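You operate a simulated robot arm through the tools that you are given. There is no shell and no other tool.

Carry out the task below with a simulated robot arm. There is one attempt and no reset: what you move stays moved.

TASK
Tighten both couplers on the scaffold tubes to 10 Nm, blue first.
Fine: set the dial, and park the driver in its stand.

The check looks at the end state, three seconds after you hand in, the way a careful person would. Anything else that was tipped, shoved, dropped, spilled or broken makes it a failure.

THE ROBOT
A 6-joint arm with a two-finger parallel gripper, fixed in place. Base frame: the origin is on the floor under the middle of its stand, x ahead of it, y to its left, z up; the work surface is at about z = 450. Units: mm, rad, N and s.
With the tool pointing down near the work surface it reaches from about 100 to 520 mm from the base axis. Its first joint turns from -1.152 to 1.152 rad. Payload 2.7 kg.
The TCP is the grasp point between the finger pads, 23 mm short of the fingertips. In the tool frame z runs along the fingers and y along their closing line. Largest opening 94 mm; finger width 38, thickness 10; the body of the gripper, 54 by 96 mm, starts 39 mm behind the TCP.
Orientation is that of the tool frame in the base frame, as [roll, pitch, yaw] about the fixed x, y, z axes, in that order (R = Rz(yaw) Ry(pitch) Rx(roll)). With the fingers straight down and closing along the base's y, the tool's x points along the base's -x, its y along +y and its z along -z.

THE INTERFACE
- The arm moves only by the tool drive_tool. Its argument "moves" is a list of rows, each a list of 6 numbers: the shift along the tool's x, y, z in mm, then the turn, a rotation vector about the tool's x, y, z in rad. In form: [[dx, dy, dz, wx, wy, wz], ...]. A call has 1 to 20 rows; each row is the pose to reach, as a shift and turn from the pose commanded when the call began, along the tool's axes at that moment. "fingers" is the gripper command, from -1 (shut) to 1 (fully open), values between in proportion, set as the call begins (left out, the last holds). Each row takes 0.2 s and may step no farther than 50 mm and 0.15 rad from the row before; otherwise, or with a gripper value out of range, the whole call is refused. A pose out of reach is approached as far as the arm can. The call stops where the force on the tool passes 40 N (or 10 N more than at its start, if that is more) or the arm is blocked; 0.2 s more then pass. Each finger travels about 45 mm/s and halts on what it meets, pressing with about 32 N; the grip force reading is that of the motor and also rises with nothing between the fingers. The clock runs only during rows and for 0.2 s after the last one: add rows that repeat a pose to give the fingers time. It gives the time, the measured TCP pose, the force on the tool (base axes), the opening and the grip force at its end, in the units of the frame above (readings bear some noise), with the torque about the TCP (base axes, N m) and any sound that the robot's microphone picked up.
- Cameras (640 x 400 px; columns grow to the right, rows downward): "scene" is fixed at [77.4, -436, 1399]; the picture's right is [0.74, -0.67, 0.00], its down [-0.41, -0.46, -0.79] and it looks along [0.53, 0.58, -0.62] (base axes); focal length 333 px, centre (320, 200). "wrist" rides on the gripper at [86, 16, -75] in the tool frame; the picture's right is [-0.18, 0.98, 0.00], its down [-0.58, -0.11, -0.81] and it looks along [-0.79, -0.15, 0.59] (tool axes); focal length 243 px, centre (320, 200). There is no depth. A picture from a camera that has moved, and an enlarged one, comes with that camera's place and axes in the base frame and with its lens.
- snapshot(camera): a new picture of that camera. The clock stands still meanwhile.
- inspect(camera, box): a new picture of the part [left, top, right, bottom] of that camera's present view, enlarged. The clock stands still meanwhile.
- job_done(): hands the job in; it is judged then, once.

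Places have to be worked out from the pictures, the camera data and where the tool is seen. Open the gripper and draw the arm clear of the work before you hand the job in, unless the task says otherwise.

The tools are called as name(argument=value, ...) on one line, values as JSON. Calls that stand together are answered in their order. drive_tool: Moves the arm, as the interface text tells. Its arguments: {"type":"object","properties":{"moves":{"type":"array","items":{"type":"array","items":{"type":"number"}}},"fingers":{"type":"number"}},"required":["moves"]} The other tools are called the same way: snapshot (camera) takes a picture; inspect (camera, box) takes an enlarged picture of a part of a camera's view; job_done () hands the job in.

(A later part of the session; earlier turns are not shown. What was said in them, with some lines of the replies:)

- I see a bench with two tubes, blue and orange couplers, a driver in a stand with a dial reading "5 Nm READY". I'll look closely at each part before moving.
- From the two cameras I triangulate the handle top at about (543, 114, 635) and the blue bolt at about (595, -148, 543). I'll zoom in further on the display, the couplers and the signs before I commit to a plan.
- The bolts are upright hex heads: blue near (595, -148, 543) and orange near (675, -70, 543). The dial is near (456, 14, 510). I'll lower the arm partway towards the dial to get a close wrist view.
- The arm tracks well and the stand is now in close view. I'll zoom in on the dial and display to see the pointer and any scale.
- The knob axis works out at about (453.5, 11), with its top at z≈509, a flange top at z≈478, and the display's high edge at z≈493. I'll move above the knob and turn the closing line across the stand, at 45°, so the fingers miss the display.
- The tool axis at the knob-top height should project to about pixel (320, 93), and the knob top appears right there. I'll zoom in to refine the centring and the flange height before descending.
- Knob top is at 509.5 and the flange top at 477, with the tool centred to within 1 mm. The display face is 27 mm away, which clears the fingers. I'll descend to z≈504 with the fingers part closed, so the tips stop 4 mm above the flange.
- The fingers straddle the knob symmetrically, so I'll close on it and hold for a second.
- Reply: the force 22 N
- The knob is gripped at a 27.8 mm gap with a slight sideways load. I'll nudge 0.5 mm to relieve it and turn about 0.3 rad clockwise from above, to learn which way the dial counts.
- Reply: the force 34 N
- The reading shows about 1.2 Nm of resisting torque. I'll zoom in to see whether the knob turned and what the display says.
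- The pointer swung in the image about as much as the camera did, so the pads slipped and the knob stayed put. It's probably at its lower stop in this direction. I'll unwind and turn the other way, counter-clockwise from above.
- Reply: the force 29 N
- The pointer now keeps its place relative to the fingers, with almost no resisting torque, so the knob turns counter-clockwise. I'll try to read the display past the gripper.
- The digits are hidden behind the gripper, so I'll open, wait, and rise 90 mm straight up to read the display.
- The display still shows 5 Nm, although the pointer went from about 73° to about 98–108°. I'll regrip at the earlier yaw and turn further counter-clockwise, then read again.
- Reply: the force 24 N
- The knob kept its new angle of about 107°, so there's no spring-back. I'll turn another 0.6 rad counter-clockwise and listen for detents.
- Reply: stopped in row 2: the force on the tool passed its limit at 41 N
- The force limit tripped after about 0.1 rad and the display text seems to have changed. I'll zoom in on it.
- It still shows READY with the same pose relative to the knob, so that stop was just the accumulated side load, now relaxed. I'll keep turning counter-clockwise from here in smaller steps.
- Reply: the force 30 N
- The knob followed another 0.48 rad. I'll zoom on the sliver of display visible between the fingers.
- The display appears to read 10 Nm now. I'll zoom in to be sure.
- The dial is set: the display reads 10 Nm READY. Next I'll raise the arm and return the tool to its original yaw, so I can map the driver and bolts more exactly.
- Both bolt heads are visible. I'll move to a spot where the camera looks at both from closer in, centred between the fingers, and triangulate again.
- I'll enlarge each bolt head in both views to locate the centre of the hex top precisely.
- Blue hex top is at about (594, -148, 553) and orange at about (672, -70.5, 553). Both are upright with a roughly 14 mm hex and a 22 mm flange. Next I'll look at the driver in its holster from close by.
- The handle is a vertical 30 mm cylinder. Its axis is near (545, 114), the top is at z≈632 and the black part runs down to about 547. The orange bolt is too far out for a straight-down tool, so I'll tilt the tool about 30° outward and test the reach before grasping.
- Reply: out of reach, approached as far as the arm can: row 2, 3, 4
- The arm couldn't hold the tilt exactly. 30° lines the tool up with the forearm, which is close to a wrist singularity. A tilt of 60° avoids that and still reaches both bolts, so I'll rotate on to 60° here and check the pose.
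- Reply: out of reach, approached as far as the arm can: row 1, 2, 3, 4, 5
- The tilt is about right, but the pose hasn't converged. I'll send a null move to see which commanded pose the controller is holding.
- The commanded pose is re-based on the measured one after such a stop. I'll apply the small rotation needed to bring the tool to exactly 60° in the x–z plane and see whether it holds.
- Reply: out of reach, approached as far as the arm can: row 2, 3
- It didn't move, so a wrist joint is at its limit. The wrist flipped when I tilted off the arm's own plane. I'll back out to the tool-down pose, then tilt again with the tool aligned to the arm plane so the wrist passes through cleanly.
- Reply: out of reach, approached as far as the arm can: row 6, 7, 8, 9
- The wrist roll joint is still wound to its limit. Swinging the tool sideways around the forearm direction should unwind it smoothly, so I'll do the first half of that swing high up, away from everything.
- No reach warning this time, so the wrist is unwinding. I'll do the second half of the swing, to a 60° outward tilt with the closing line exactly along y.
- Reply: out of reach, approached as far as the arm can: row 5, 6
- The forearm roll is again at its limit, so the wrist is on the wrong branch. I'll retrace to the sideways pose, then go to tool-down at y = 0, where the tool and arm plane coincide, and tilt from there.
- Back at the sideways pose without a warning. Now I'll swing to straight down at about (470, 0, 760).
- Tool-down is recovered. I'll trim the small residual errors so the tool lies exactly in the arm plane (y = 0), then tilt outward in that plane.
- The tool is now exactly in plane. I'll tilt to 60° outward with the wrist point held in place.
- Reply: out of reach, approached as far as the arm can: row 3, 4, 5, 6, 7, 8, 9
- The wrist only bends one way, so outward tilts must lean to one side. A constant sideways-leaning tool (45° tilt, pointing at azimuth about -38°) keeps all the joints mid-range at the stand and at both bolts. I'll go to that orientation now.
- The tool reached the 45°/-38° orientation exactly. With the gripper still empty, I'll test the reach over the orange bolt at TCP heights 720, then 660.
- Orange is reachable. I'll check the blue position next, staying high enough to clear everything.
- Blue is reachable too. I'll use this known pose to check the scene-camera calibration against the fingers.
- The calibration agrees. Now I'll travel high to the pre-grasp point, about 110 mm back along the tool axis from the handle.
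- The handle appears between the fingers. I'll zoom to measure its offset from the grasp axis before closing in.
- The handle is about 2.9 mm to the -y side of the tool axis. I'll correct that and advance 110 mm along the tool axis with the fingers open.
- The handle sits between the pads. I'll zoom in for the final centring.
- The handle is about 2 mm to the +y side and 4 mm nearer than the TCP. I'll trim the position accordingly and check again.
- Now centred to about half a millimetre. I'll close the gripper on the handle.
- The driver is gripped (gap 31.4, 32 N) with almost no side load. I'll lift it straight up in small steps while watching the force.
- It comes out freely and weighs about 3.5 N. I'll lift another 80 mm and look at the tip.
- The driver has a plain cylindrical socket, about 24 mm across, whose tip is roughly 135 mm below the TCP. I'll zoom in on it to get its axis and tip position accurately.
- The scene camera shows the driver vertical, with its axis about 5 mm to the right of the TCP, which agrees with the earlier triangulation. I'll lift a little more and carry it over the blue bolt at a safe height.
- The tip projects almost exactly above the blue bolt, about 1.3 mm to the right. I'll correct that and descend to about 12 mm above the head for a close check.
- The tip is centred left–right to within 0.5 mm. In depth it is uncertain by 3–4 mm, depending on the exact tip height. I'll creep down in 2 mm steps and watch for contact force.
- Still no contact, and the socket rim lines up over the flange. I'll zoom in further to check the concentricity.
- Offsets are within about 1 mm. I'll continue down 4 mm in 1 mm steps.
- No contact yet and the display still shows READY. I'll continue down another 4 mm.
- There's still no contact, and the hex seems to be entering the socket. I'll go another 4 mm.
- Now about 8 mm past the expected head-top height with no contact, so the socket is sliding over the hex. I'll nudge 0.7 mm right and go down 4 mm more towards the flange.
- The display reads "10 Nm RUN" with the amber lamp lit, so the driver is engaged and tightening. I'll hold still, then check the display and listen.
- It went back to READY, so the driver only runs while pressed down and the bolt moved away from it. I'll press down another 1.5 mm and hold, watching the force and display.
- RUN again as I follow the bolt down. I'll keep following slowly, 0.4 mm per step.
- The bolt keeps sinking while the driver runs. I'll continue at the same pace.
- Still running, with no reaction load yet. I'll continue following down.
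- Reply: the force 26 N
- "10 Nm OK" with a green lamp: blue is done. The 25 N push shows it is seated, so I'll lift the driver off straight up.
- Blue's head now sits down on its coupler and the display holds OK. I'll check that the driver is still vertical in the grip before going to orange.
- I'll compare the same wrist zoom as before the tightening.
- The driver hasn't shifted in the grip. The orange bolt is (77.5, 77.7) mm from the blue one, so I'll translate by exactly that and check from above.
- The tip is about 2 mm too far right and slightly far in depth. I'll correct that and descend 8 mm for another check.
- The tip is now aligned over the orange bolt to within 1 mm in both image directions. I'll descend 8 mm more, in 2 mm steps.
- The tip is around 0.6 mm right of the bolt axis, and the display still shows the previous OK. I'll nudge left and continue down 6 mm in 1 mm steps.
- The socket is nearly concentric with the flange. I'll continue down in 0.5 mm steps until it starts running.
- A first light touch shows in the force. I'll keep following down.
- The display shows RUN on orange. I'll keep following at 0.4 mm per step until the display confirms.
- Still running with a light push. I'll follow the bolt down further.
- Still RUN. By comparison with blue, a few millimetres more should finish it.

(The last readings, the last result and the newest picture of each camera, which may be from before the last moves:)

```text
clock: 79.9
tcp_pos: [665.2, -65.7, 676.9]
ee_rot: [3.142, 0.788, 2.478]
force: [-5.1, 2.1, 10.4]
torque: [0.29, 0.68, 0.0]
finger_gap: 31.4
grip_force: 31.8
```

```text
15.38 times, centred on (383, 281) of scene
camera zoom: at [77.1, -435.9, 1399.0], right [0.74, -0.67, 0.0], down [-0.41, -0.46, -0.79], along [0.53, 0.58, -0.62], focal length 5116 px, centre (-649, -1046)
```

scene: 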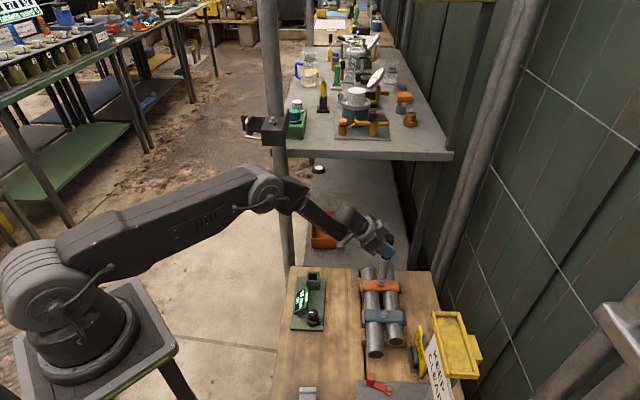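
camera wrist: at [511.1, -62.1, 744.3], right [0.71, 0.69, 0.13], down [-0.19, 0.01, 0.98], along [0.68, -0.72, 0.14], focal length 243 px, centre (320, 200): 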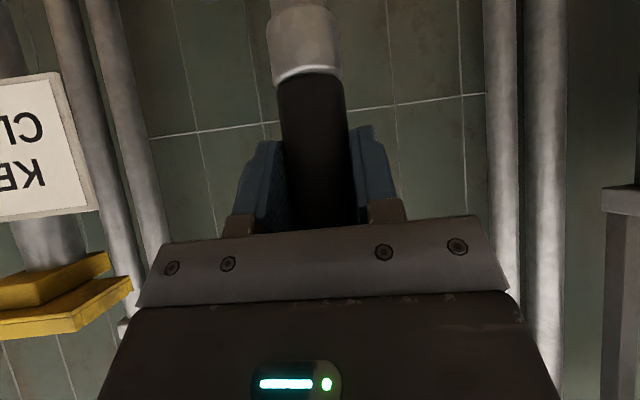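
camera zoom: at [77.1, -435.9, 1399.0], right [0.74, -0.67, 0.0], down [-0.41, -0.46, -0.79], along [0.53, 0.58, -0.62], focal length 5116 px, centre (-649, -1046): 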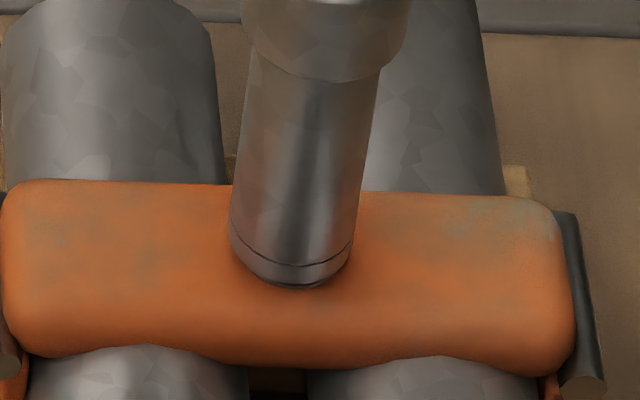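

Orange also shows "10 Nm OK" with the green lamp. I'll lift the driver straight off, as before, and check both bolts.

drive_tool(moves=[[-2, 0, -2, 0, 0, 0], [-4.24, 0, -4.24, 0, 0, 0], [-8.5, 0, -8.5, 0, 0, 0], [-14.14, 0, -14.14, 0, 0, 0], [-28.3, 0, -28.3, 0, 0, 0], [-42.4, 0, -42.4, 0, 0, 0], [-54.4, 0, -54.4, 0, 0, 0], [-54.4, 0, -54.4, 0, 0, 0]])

inspect(camera="scene", box=[350, 240, 420, 325])

inspect(camera="scene", box=[285, 270, 330, 330])

inspect(camera="wrist", box=[250, 0, 390, 120])

```text
clock: 81.7
tcp_pos: [664.8, -66.8, 752.4]
ee_rot: [-3.139, 0.783, 2.481]
force: [0.2, -0.8, -5.2]
torque: [0.02, 0.02, -0.02]
finger_gap: 31.5
grip_force: 32.1
```

```text
4.71 times, centred on (385, 282) of scene
camera zoom: at [77.5, -436.0, 1398.9], right [0.74, -0.67, 0.0], down [-0.41, -0.46, -0.79], along [0.53, 0.58, -0.62], focal length 1565 px, centre (14, -188)
```

zoom: 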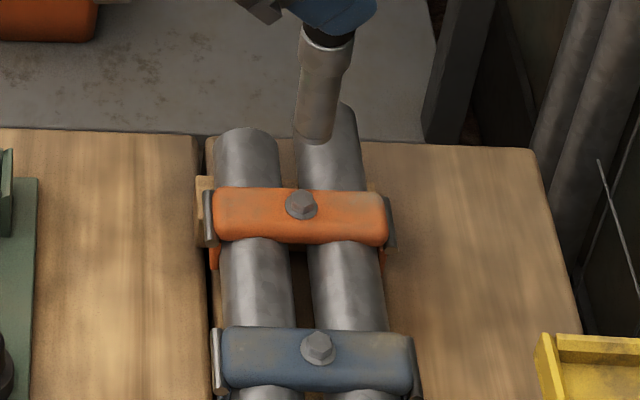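

```text
6.67 times, centred on (308, 300) of scene
camera zoom: at [77.5, -436.0, 1398.9], right [0.74, -0.67, 0.0], down [-0.41, -0.46, -0.79], along [0.53, 0.58, -0.62], focal length 2217 px, centre (403, -467)
```

zoom: 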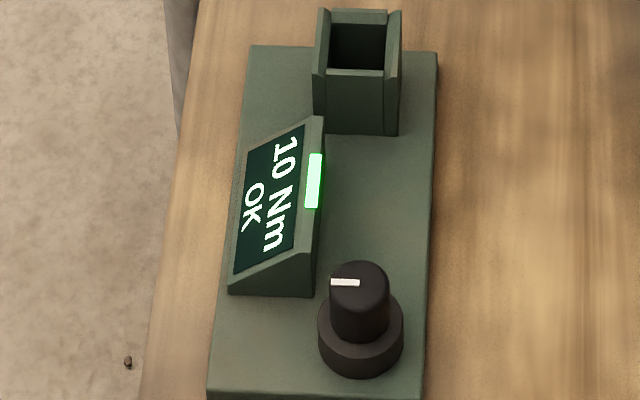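

```text
3.33 times, centred on (320, 60) of wrist
camera zoom: at [585.2, 17.8, 744.3], right [0.71, 0.69, 0.13], down [-0.19, 0.01, 0.98], along [0.68, -0.72, 0.14], focal length 809 px, centre (320, 667)
```

zoom: 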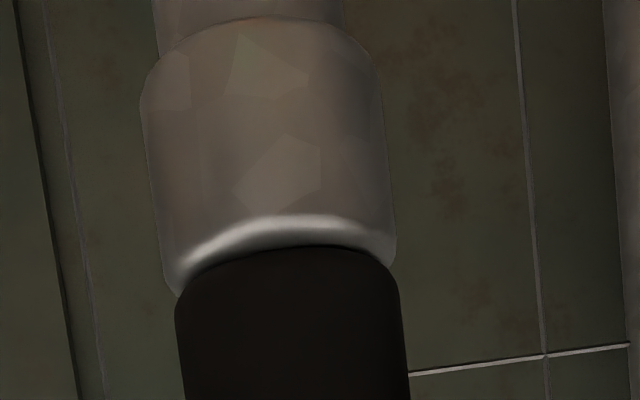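

Both heads are seated and the driver hasn't shifted in the grip. I'll carry it back to the pose I lifted through, 120 mm above the parked position, and compare the tip with the earlier view.

drive_tool(moves=[[29.7, 13.5, -29.7, 0, 0, 0], [59.3, 27.1, -59.3, 0, 0, 0], [89, 40.6, -89, 0, 0, 0], [118.6, 54.1, -118.6, 0, 0, 0], [148.3, 67.66, -148.3, 0, 0, 0], [170.7, 67.66, -125.8, 0, 0, 0], [170.7, 67.66, -125.8, 0, 0, 0]])

inspect(camera="scene", box=[295, 215, 335, 270])

inspect(camera="scene", box=[295, 235, 335, 300])

```text
clock: 83.3
tcp_pos: [540.1, 115.6, 719.9]
ee_rot: [-3.141, 0.786, 2.479]
force: [0.0, 0.2, -3.8]
torque: [0.05, 0.01, 0.03]
finger_gap: 31.0
grip_force: 32.0
```

```text
7.27 times, centred on (315, 242) of scene
camera zoom: at [77.5, -436.0, 1399.0], right [0.74, -0.67, 0.0], down [-0.41, -0.46, -0.79], along [0.53, 0.58, -0.62], focal length 2419 px, centre (356, -109)
```

zoom: 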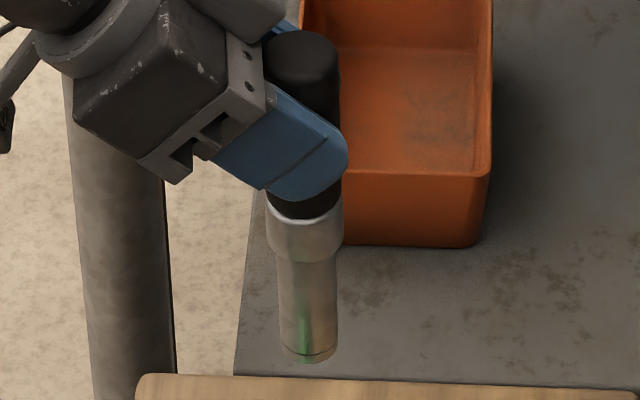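

```text
6.15 times, centred on (315, 268) of scene
camera zoom: at [77.5, -436.0, 1399.0], right [0.74, -0.67, 0.0], down [-0.41, -0.46, -0.79], along [0.53, 0.58, -0.62], focal length 2046 px, centre (351, -215)
```

zoom: 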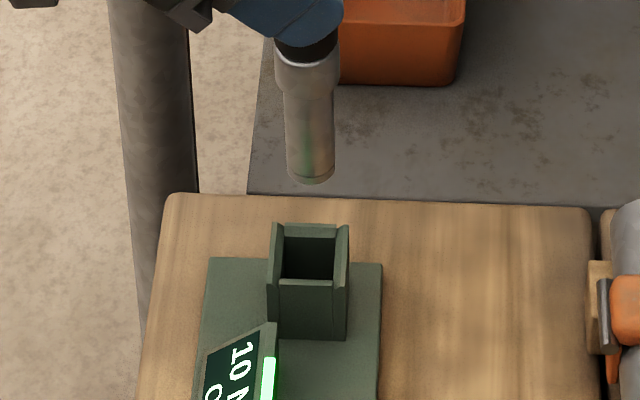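

The arm is back, but the tip is about 2 mm right of its earlier image position. Seating on the bolts seems to have straightened the driver in the grip. I'll zoom in on the holster opening and the driver to align to the opening itself.

inspect(camera="scene", box=[303, 266, 325, 294])

inspect(camera="scene", box=[300, 215, 325, 270])

drive_tool(moves=[[0, 0, 0, 0, 0, 0], [0, 0, 0, 0, 0, 0]])

drive_tool(moves=[[0, 0, 0, 0, 0, 0], [0, 0, 0, 0, 0, 0]])

```text
14.29 times, centred on (314, 280) of scene
camera zoom: at [77.5, -436.0, 1399.0], right [0.74, -0.67, 0.0], down [-0.41, -0.46, -0.79], along [0.53, 0.58, -0.62], focal length 4751 px, centre (406, -943)
```

zoom: 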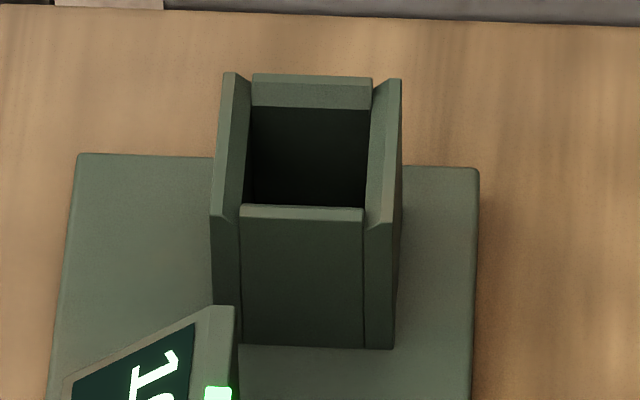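

```text
7.27 times, centred on (312, 242) of scene
camera zoom: at [77.5, -436.0, 1399.0], right [0.74, -0.67, 0.0], down [-0.41, -0.46, -0.79], along [0.53, 0.58, -0.62], focal length 2419 px, centre (374, -109)
```

zoom: 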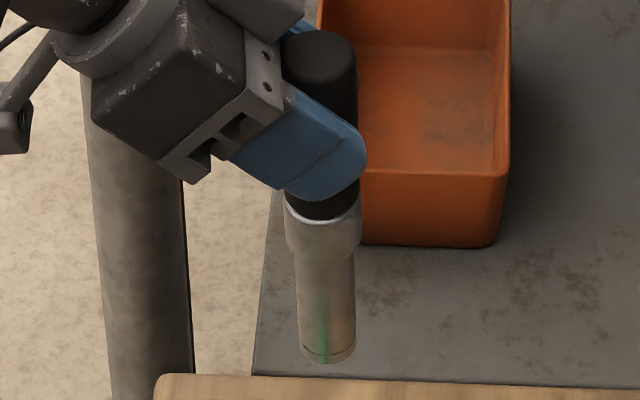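

```text
clock: 83.9
tcp_pos: [539.9, 116.4, 719.9]
ee_rot: [-3.14, 0.787, 2.479]
force: [-0.6, -0.4, -3.8]
torque: [0.01, 0.0, -0.03]
finger_gap: 31.2
grip_force: 32.1
```

```text
clock: 84.5
tcp_pos: [540.1, 116.1, 721.0]
ee_rot: [-3.14, 0.786, 2.48]
force: [0.3, -0.7, -3.2]
torque: [0.02, -0.03, 0.06]
finger_gap: 31.3
grip_force: 32.4
```

After two null reads the pose averages (540.0, 116.0, 720.3). I'll take one more picture with the same crop as the original lift-off for a direct comparison, now that everything has settled.

inspect(camera="scene", box=[295, 215, 335, 270])

inspect(camera="scene", box=[303, 255, 325, 283])

```text
7.27 times, centred on (315, 242) of scene
camera zoom: at [77.5, -436.0, 1399.0], right [0.74, -0.67, 0.0], down [-0.41, -0.46, -0.79], along [0.53, 0.58, -0.62], focal length 2419 px, centre (356, -109)
```

zoom: 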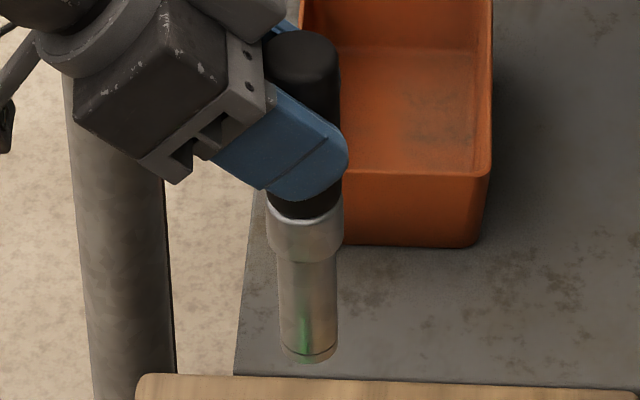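

```text
14.29 times, centred on (314, 269) of scene
camera zoom: at [77.5, -436.0, 1399.0], right [0.74, -0.67, 0.0], down [-0.41, -0.46, -0.79], along [0.53, 0.58, -0.62], focal length 4751 px, centre (406, -786)
```

zoom: 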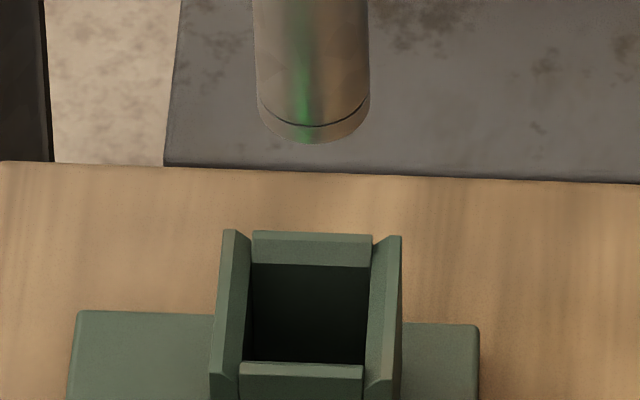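

Relative to the opening's centre, the tip is about 2.4 mm right and 2 mm towards the camera. I'll correct for that and descend to about 10 mm above the holster rim.

drive_tool(moves=[[1.59, 2.16, -1.59, 0, 0, 0], [12.9, 2.16, 9.7, 0, 0, 0], [24.2, 2.16, 21, 0, 0, 0], [35.5, 2.16, 32.3, 0, 0, 0], [46.8, 2.16, 43.7, 0, 0, 0], [46.8, 2.16, 43.7, 0, 0, 0]])

inspect(camera="scene", box=[303, 262, 325, 290])

snapshot(camera="wrist")

```text
clock: 85.9
tcp_pos: [541.3, 118.3, 655.2]
ee_rot: [-3.14, 0.786, 2.48]
force: [0.1, 0.7, -4.4]
torque: [0.03, 0.03, 0.02]
finger_gap: 31.1
grip_force: 32.4
```

```text
14.29 times, centred on (314, 276) of scene
camera zoom: at [77.5, -436.0, 1399.0], right [0.74, -0.67, 0.0], down [-0.41, -0.46, -0.79], along [0.53, 0.58, -0.62], focal length 4751 px, centre (406, -886)
```

zoom: 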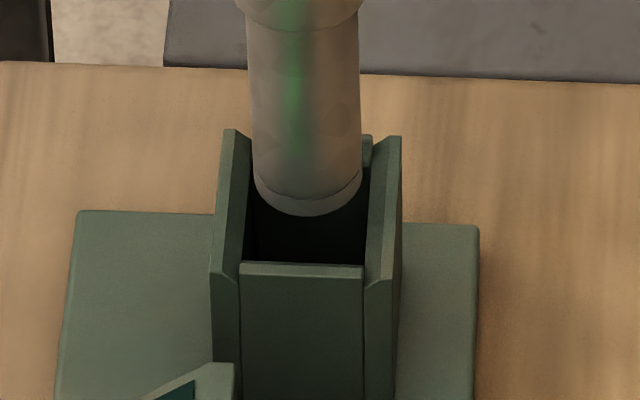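

```text
taken
camera wrist: at [461.8, 202.8, 648.1], right [0.71, 0.69, 0.13], down [-0.19, 0.01, 0.98], along [0.68, -0.72, 0.14], focal length 243 px, centre (320, 200)
```

wrist: 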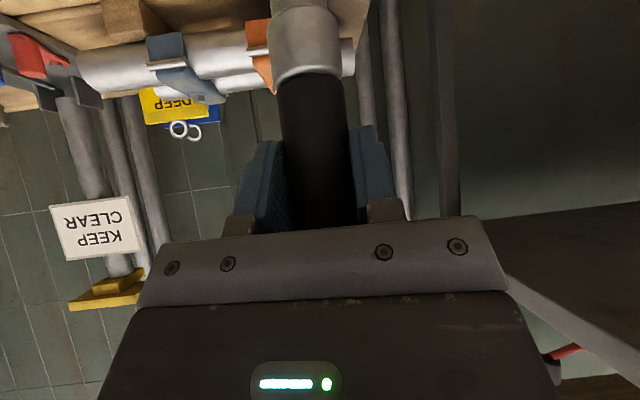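

The tip is nearly centred over the opening. I'll go down 8 mm more so the rim and tip are almost level, for a direct comparison.

drive_tool(moves=[[1.41, 0, 1.41, 0, 0, 0], [2.83, 0, 2.83, 0, 0, 0], [4.24, 0, 4.24, 0, 0, 0], [5.66, 0, 5.66, 0, 0, 0], [5.66, 0, 5.66, 0, 0, 0]])

inspect(camera="scene", box=[303, 262, 325, 290])

```text
clock: 87.1
tcp_pos: [541.7, 119.4, 648.0]
ee_rot: [-3.14, 0.785, 2.481]
force: [-0.6, -0.1, -4.0]
torque: [-0.01, -0.01, 0.02]
finger_gap: 31.3
grip_force: 32.6
```

```text
14.29 times, centred on (314, 276) of scene
camera zoom: at [77.5, -436.0, 1399.0], right [0.74, -0.67, 0.0], down [-0.41, -0.46, -0.79], along [0.53, 0.58, -0.62], focal length 4751 px, centre (406, -886)
```

zoom: 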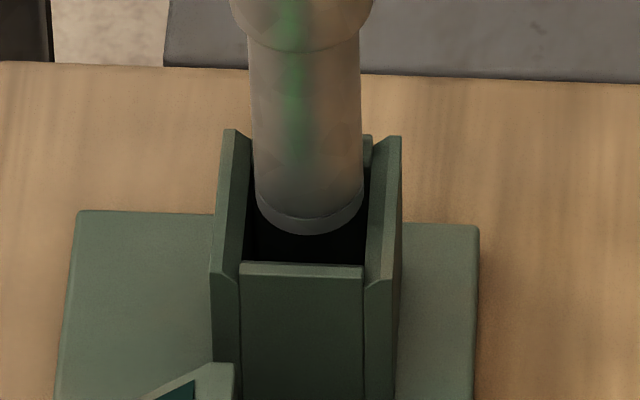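

The tip is about 0.6 mm right and 1 mm far. I'll trim that and start inserting slowly, watching the side forces.

drive_tool(moves=[[0.46, -0.75, -0.46, 0, 0, 0], [1.17, -0.75, 0.25, 0, 0, 0], [2.23, -0.75, 1.31, 0, 0, 0], [3.29, -0.75, 2.37, 0, 0, 0], [4.35, -0.75, 3.43, 0, 0, 0], [5.41, -0.75, 4.49, 0, 0, 0], [6.12, -0.75, 5.2, 0, 0, 0]])

inspect(camera="scene", box=[303, 262, 325, 290])

```text
clock: 88.7
tcp_pos: [538.8, 117.8, 639.3]
ee_rot: [-3.138, 0.784, 2.48]
force: [-3.4, -3.2, -2.1]
torque: [-0.43, 0.52, -0.07]
finger_gap: 31.3
grip_force: 32.2
```

```text
14.29 times, centred on (314, 276) of scene
camera zoom: at [77.4, -436.0, 1398.9], right [0.74, -0.67, 0.0], down [-0.41, -0.46, -0.79], along [0.53, 0.58, -0.62], focal length 4751 px, centre (406, -886)
```

zoom: 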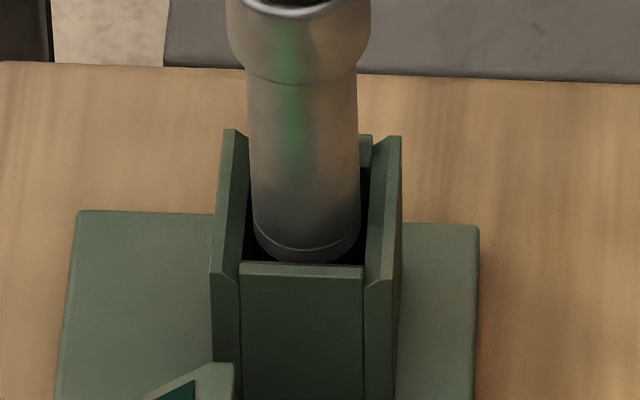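

The tip is just inside and feels about 4.7 N from the far wall. I'll shift 1.2 mm towards the camera to relieve it before going deeper.

drive_tool(moves=[[0, -0.6, 0, 0, 0, 0], [0, -1.2, 0, 0, 0, 0], [0, -1.2, 0, 0, 0, 0]])

inspect(camera="scene", box=[303, 262, 325, 290])

```text
clock: 89.5
tcp_pos: [540.5, 118.9, 639.9]
ee_rot: [3.141, 0.784, 2.479]
force: [-0.5, -0.2, -5.6]
torque: [0.03, 0.08, -0.03]
finger_gap: 31.1
grip_force: 31.8
```

```text
14.29 times, centred on (314, 276) of scene
camera zoom: at [77.5, -436.0, 1399.0], right [0.74, -0.67, 0.0], down [-0.41, -0.46, -0.79], along [0.53, 0.58, -0.62], focal length 4751 px, centre (406, -886)
```

zoom: 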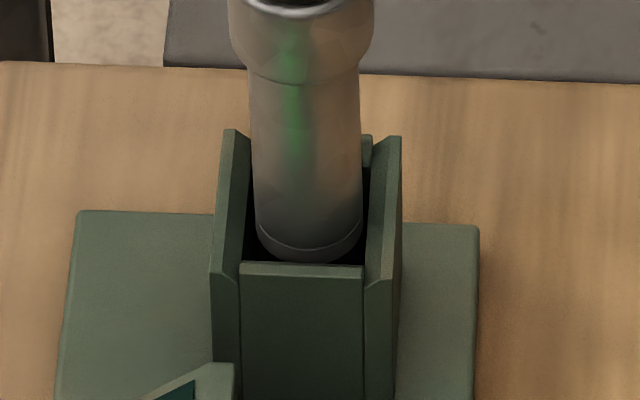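

The load is gone. The tip now sits close to the right wall, so I'll shift 0.8 mm left and continue down 10 mm.

drive_tool(moves=[[0.56, 0, -0.56, 0, 0, 0], [1.62, 0, 0.5, 0, 0, 0], [2.68, 0, 1.56, 0, 0, 0], [3.74, 0, 2.62, 0, 0, 0], [4.8, 0, 3.68, 0, 0, 0], [5.86, 0, 4.74, 0, 0, 0], [6.92, 0, 5.8, 0, 0, 0], [7.63, 0, 6.51, 0, 0, 0]])

inspect(camera="scene", box=[300, 250, 328, 290])

```text
clock: 91.3
tcp_pos: [538.7, 120.1, 629.2]
ee_rot: [-3.141, 0.786, 2.479]
force: [-0.2, -0.8, -3.2]
torque: [-0.06, 0.13, 0.0]
finger_gap: 31.4
grip_force: 32.5
```

```text
10.00 times, centred on (314, 270) of scene
camera zoom: at [77.5, -436.0, 1399.0], right [0.74, -0.67, 0.0], down [-0.41, -0.46, -0.79], along [0.53, 0.58, -0.62], focal length 3326 px, centre (380, -500)
```

zoom: 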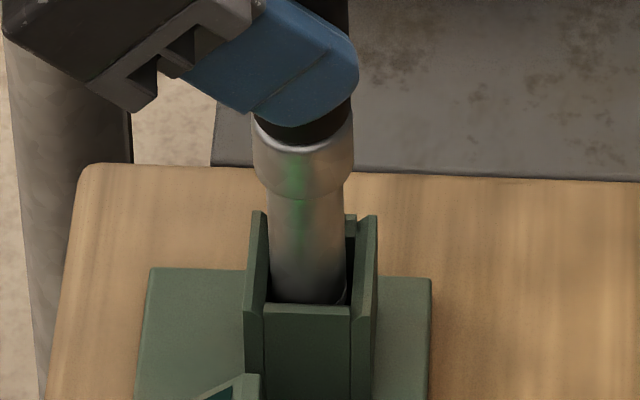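

Inserted about 16 mm with negligible load. I'll continue down 15 mm, with a tiny shift back right for centring.

drive_tool(moves=[[-0.25, 0, 0.25, 0, 0, 0], [0.81, 0, 1.31, 0, 0, 0], [1.87, 0, 2.37, 0, 0, 0], [2.93, 0, 3.43, 0, 0, 0], [3.99, 0, 4.49, 0, 0, 0], [5.05, 0, 5.55, 0, 0, 0], [6.11, 0, 6.61, 0, 0, 0], [7.17, 0, 7.67, 0, 0, 0], [8.23, 0, 8.73, 0, 0, 0], [9.3, 0, 9.8, 0, 0, 0], [10.36, 0, 10.86, 0, 0, 0]])

inspect(camera="scene", box=[300, 250, 328, 290])

```text
clock: 93.7
tcp_pos: [538.5, 118.4, 614.4]
ee_rot: [-3.141, 0.785, 2.479]
force: [0.2, -1.0, -4.2]
torque: [0.02, -0.01, 0.03]
finger_gap: 31.3
grip_force: 31.8
```

```text
10.00 times, centred on (314, 270) of scene
camera zoom: at [77.5, -436.0, 1399.0], right [0.74, -0.67, 0.0], down [-0.41, -0.46, -0.79], along [0.53, 0.58, -0.62], focal length 3326 px, centre (380, -500)
```

zoom: 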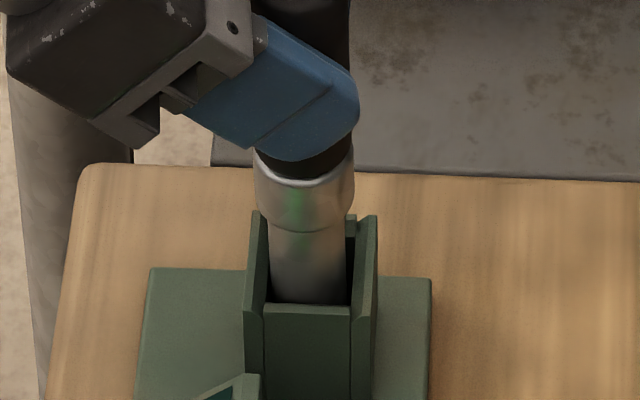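

No load at all. Another 15 mm should bring it to the original parked depth, so I'll go 12 mm first.

drive_tool(moves=[[1.06, 0, 1.06, 0, 0, 0], [2.12, 0, 2.12, 0, 0, 0], [3.18, 0, 3.18, 0, 0, 0], [4.24, 0, 4.24, 0, 0, 0], [5.3, 0, 5.3, 0, 0, 0], [6.36, 0, 6.36, 0, 0, 0], [7.42, 0, 7.42, 0, 0, 0], [8.49, 0, 8.49, 0, 0, 0]])

inspect(camera="scene", box=[300, 250, 328, 290])

```text
clock: 95.5
tcp_pos: [538.8, 117.7, 603.1]
ee_rot: [-3.141, 0.785, 2.479]
force: [0.5, -0.6, -4.6]
torque: [0.0, 0.03, 0.03]
finger_gap: 31.3
grip_force: 32.5
```

```text
10.00 times, centred on (314, 270) of scene
camera zoom: at [77.5, -436.0, 1399.0], right [0.74, -0.67, 0.0], down [-0.41, -0.46, -0.79], along [0.53, 0.58, -0.62], focal length 3326 px, centre (380, -500)
```

zoom: 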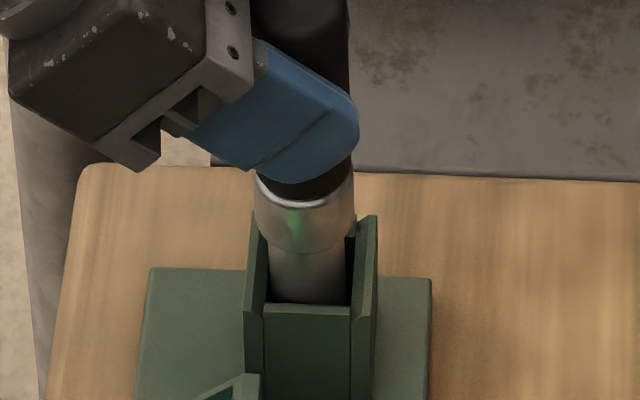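

Almost home. I'll lower in 0.5 mm steps until the floor takes the weight.

drive_tool(moves=[[0.35, 0, 0.35, 0, 0, 0], [0.71, 0, 0.71, 0, 0, 0], [1.06, 0, 1.06, 0, 0, 0], [1.41, 0, 1.41, 0, 0, 0], [1.77, 0, 1.77, 0, 0, 0], [2.12, 0, 2.12, 0, 0, 0]])

inspect(camera="scene", box=[300, 250, 328, 290])

```text
clock: 96.9
tcp_pos: [539.3, 118.5, 599.6]
ee_rot: [-3.139, 0.786, 2.479]
force: [-1.1, -0.6, -1.8]
torque: [-0.02, 0.17, 0.03]
finger_gap: 31.2
grip_force: 31.8
```

```text
10.00 times, centred on (314, 270) of scene
camera zoom: at [77.4, -436.0, 1399.0], right [0.74, -0.67, 0.0], down [-0.41, -0.46, -0.79], along [0.53, 0.58, -0.62], focal length 3326 px, centre (380, -500)
```

zoom: 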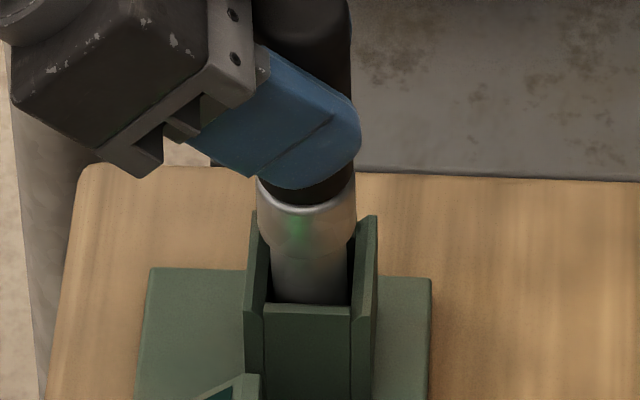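

It is just touching down, with the force going from -4.4 to -1.8 N. I'll go half a millimetre more to confirm it is seated.

drive_tool(moves=[[0.18, 0, 0.18, 0, 0, 0], [0.42, 0, 0.42, 0, 0, 0], [0.42, 0, 0.42, 0, 0, 0]])

```text
clock: 97.7
tcp_pos: [539.6, 118.2, 600.7]
ee_rot: [-3.141, 0.787, 2.478]
force: [-8.7, 0.0, 17.1]
torque: [-0.02, 1.26, -0.03]
finger_gap: 31.2
grip_force: 31.9
```

It's seated: 17 N for half a millimetre. I'll ease back up by 0.5 mm to unload it, then open the fingers.

drive_tool(moves=[[-0.2, 0, -0.2, 0, 0, 0], [-0.4, 0, -0.4, 0, 0, 0], [-0.4, 0, -0.4, 0, 0, 0]])

drive_tool(moves=[[0, 0, 0, 0, 0, 0], [0, 0, 0, 0, 0, 0], [0, 0, 0, 0, 0, 0], [0, 0, 0, 0, 0, 0], [0, 0, 0, 0, 0, 0]], fingers=1)

snapshot(camera="wrist")

inspect(camera="scene", box=[285, 230, 335, 300])

```text
clock: 98.5
tcp_pos: [538.5, 118.3, 600.6]
ee_rot: [-3.141, 0.786, 2.477]
force: [2.4, -2.0, 4.4]
torque: [-0.21, -0.27, 0.02]
finger_gap: 31.1
grip_force: 31.8
```

```text
clock: 99.7
tcp_pos: [539.1, 119.0, 600.6]
ee_rot: [-3.141, 0.786, 2.48]
force: [0.3, 0.0, -0.4]
torque: [0.0, 0.01, 0.0]
finger_gap: 94.2
grip_force: 0.1
```

```text
taken
camera wrist: at [459.7, 202.5, 592.2], right [0.71, 0.69, 0.13], down [-0.19, 0.01, 0.98], along [0.68, -0.72, 0.14], focal length 243 px, centre (320, 200)
```

wrist: 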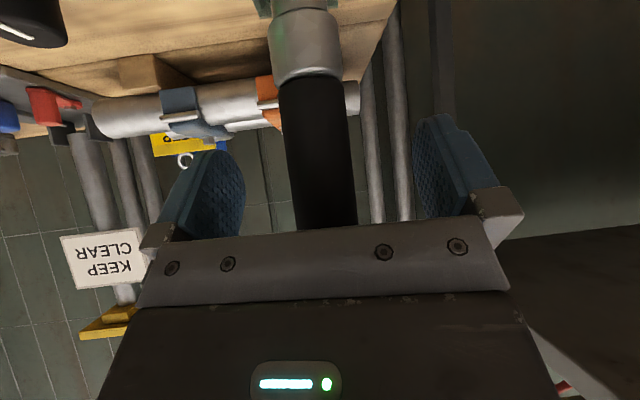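

```text
5.71 times, centred on (310, 265) of scene
camera zoom: at [77.4, -436.0, 1399.0], right [0.74, -0.67, 0.0], down [-0.41, -0.46, -0.79], along [0.53, 0.58, -0.62], focal length 1900 px, centre (377, -171)
```

zoom: 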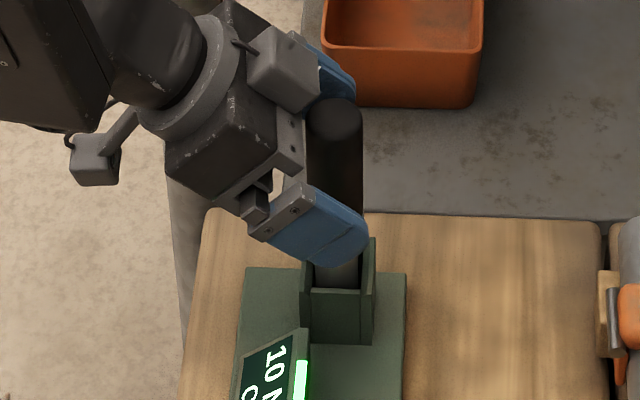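

Released, and the driver stays upright in the holster. I'll back straight out along the tool axis, the way I came in.

drive_tool(moves=[[0, 0, -15, 0, 0, 0], [0, 0, -30, 0, 0, 0], [0, 0, -50, 0, 0, 0], [0, 0, -75, 0, 0, 0], [0, 0, -100, 0, 0, 0], [0, 0, -130, 0, 0, 0], [0, 0, -160, 0, 0, 0]])

snapshot(camera="scene")

inspect(camera="scene", box=[280, 235, 340, 335])

inspect(camera="scene", box=[345, 255, 415, 335])

```text
clock: 101.3
tcp_pos: [451.1, 187.6, 712.9]
ee_rot: [-3.141, 0.787, 2.477]
force: [-0.5, -0.4, -0.7]
torque: [-0.02, -0.01, -0.02]
finger_gap: 93.9
grip_force: 0.0
```

```text
taken
```

scene: 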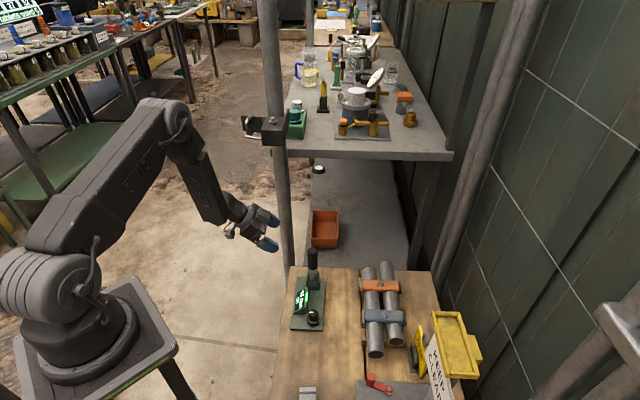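

```text
4.00 times, centred on (310, 285) of scene
camera zoom: at [77.4, -436.0, 1399.0], right [0.74, -0.67, 0.0], down [-0.41, -0.46, -0.79], along [0.53, 0.58, -0.62], focal length 1330 px, centre (360, -140)
```

zoom: 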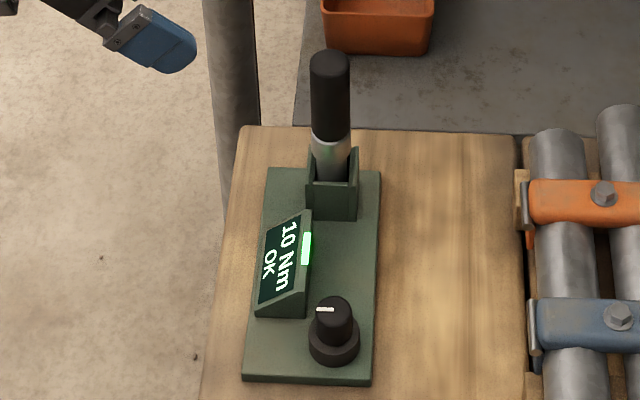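

```text
5.00 times, centred on (380, 295) of scene
camera zoom: at [77.4, -436.0, 1399.0], right [0.74, -0.67, 0.0], down [-0.41, -0.46, -0.79], along [0.53, 0.58, -0.62], focal length 1663 px, centre (20, -275)
```

zoom: 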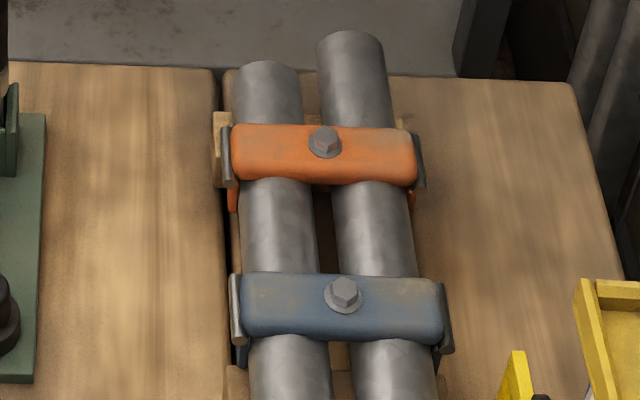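

The driver is parked at its original height, the stand hasn't moved, the dial reads 10 Nm OK, and both bolt heads are seated. I'll raise the arm further clear, with the gripper open.

drive_tool(moves=[[-25, 0, -25, 0, 0, 0], [-50, 0, -50, 0, 0, 0], [-70, 0, -70, 0, 0, 0], [-70, 0, -70, 0, 0, 0]])

snapshot(camera="scene")

inspect(camera="scene", box=[280, 235, 340, 335])

```text
clock: 102.3
tcp_pos: [450.1, 187.7, 812.8]
ee_rot: [-3.14, 0.785, 2.479]
force: [0.6, -0.7, -0.2]
torque: [0.01, -0.01, 0.0]
finger_gap: 94.0
grip_force: 0.1
```

```text
taken
```

scene: 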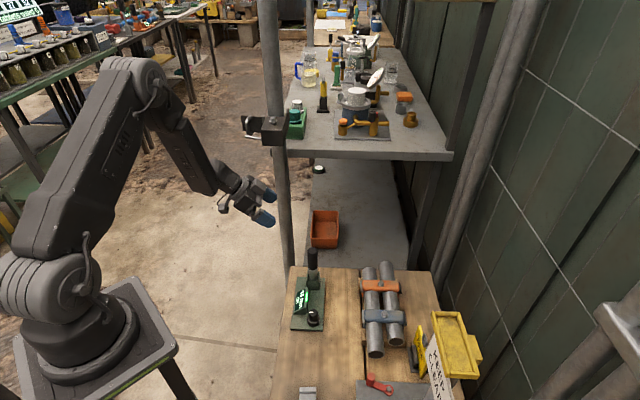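

```text
4.00 times, centred on (310, 285) of scene
camera zoom: at [77.4, -436.0, 1399.0], right [0.74, -0.67, 0.0], down [-0.41, -0.46, -0.79], along [0.53, 0.58, -0.62], focal length 1330 px, centre (360, -140)
```

zoom: 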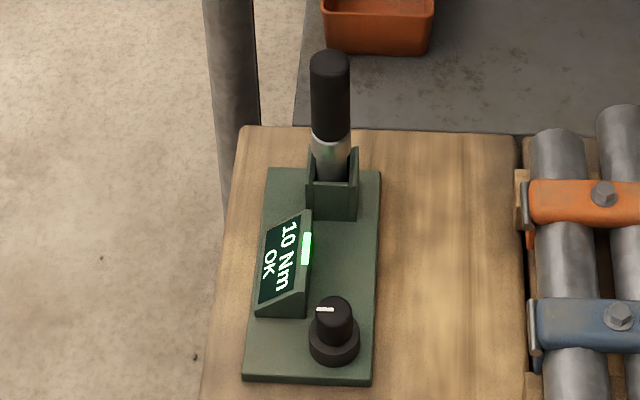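

The dial is at 10 Nm, and blue then orange were each tightened to a green OK. The driver is parked in its stand, nothing else was moved, and the arm is clear with the gripper open. I'll hand the job in.

job_done()

```text
The job is handed in.
```

I set the dial to 10 Nm and tightened blue first, then orange; the stand's display showed a green "10 Nm OK" for each. The driver is back in its stand at its original height, and the job is handed in.

- **Blue:** the driver only runs while pressed, so it paused once and dropped back to READY before I pressed again. It finished with a proper OK.
- **Everything else:** in the final pictures the stand and tubes were where they started, and I saw nothing tipped or dropped. The gripper is open and the arm is clear of the bench.
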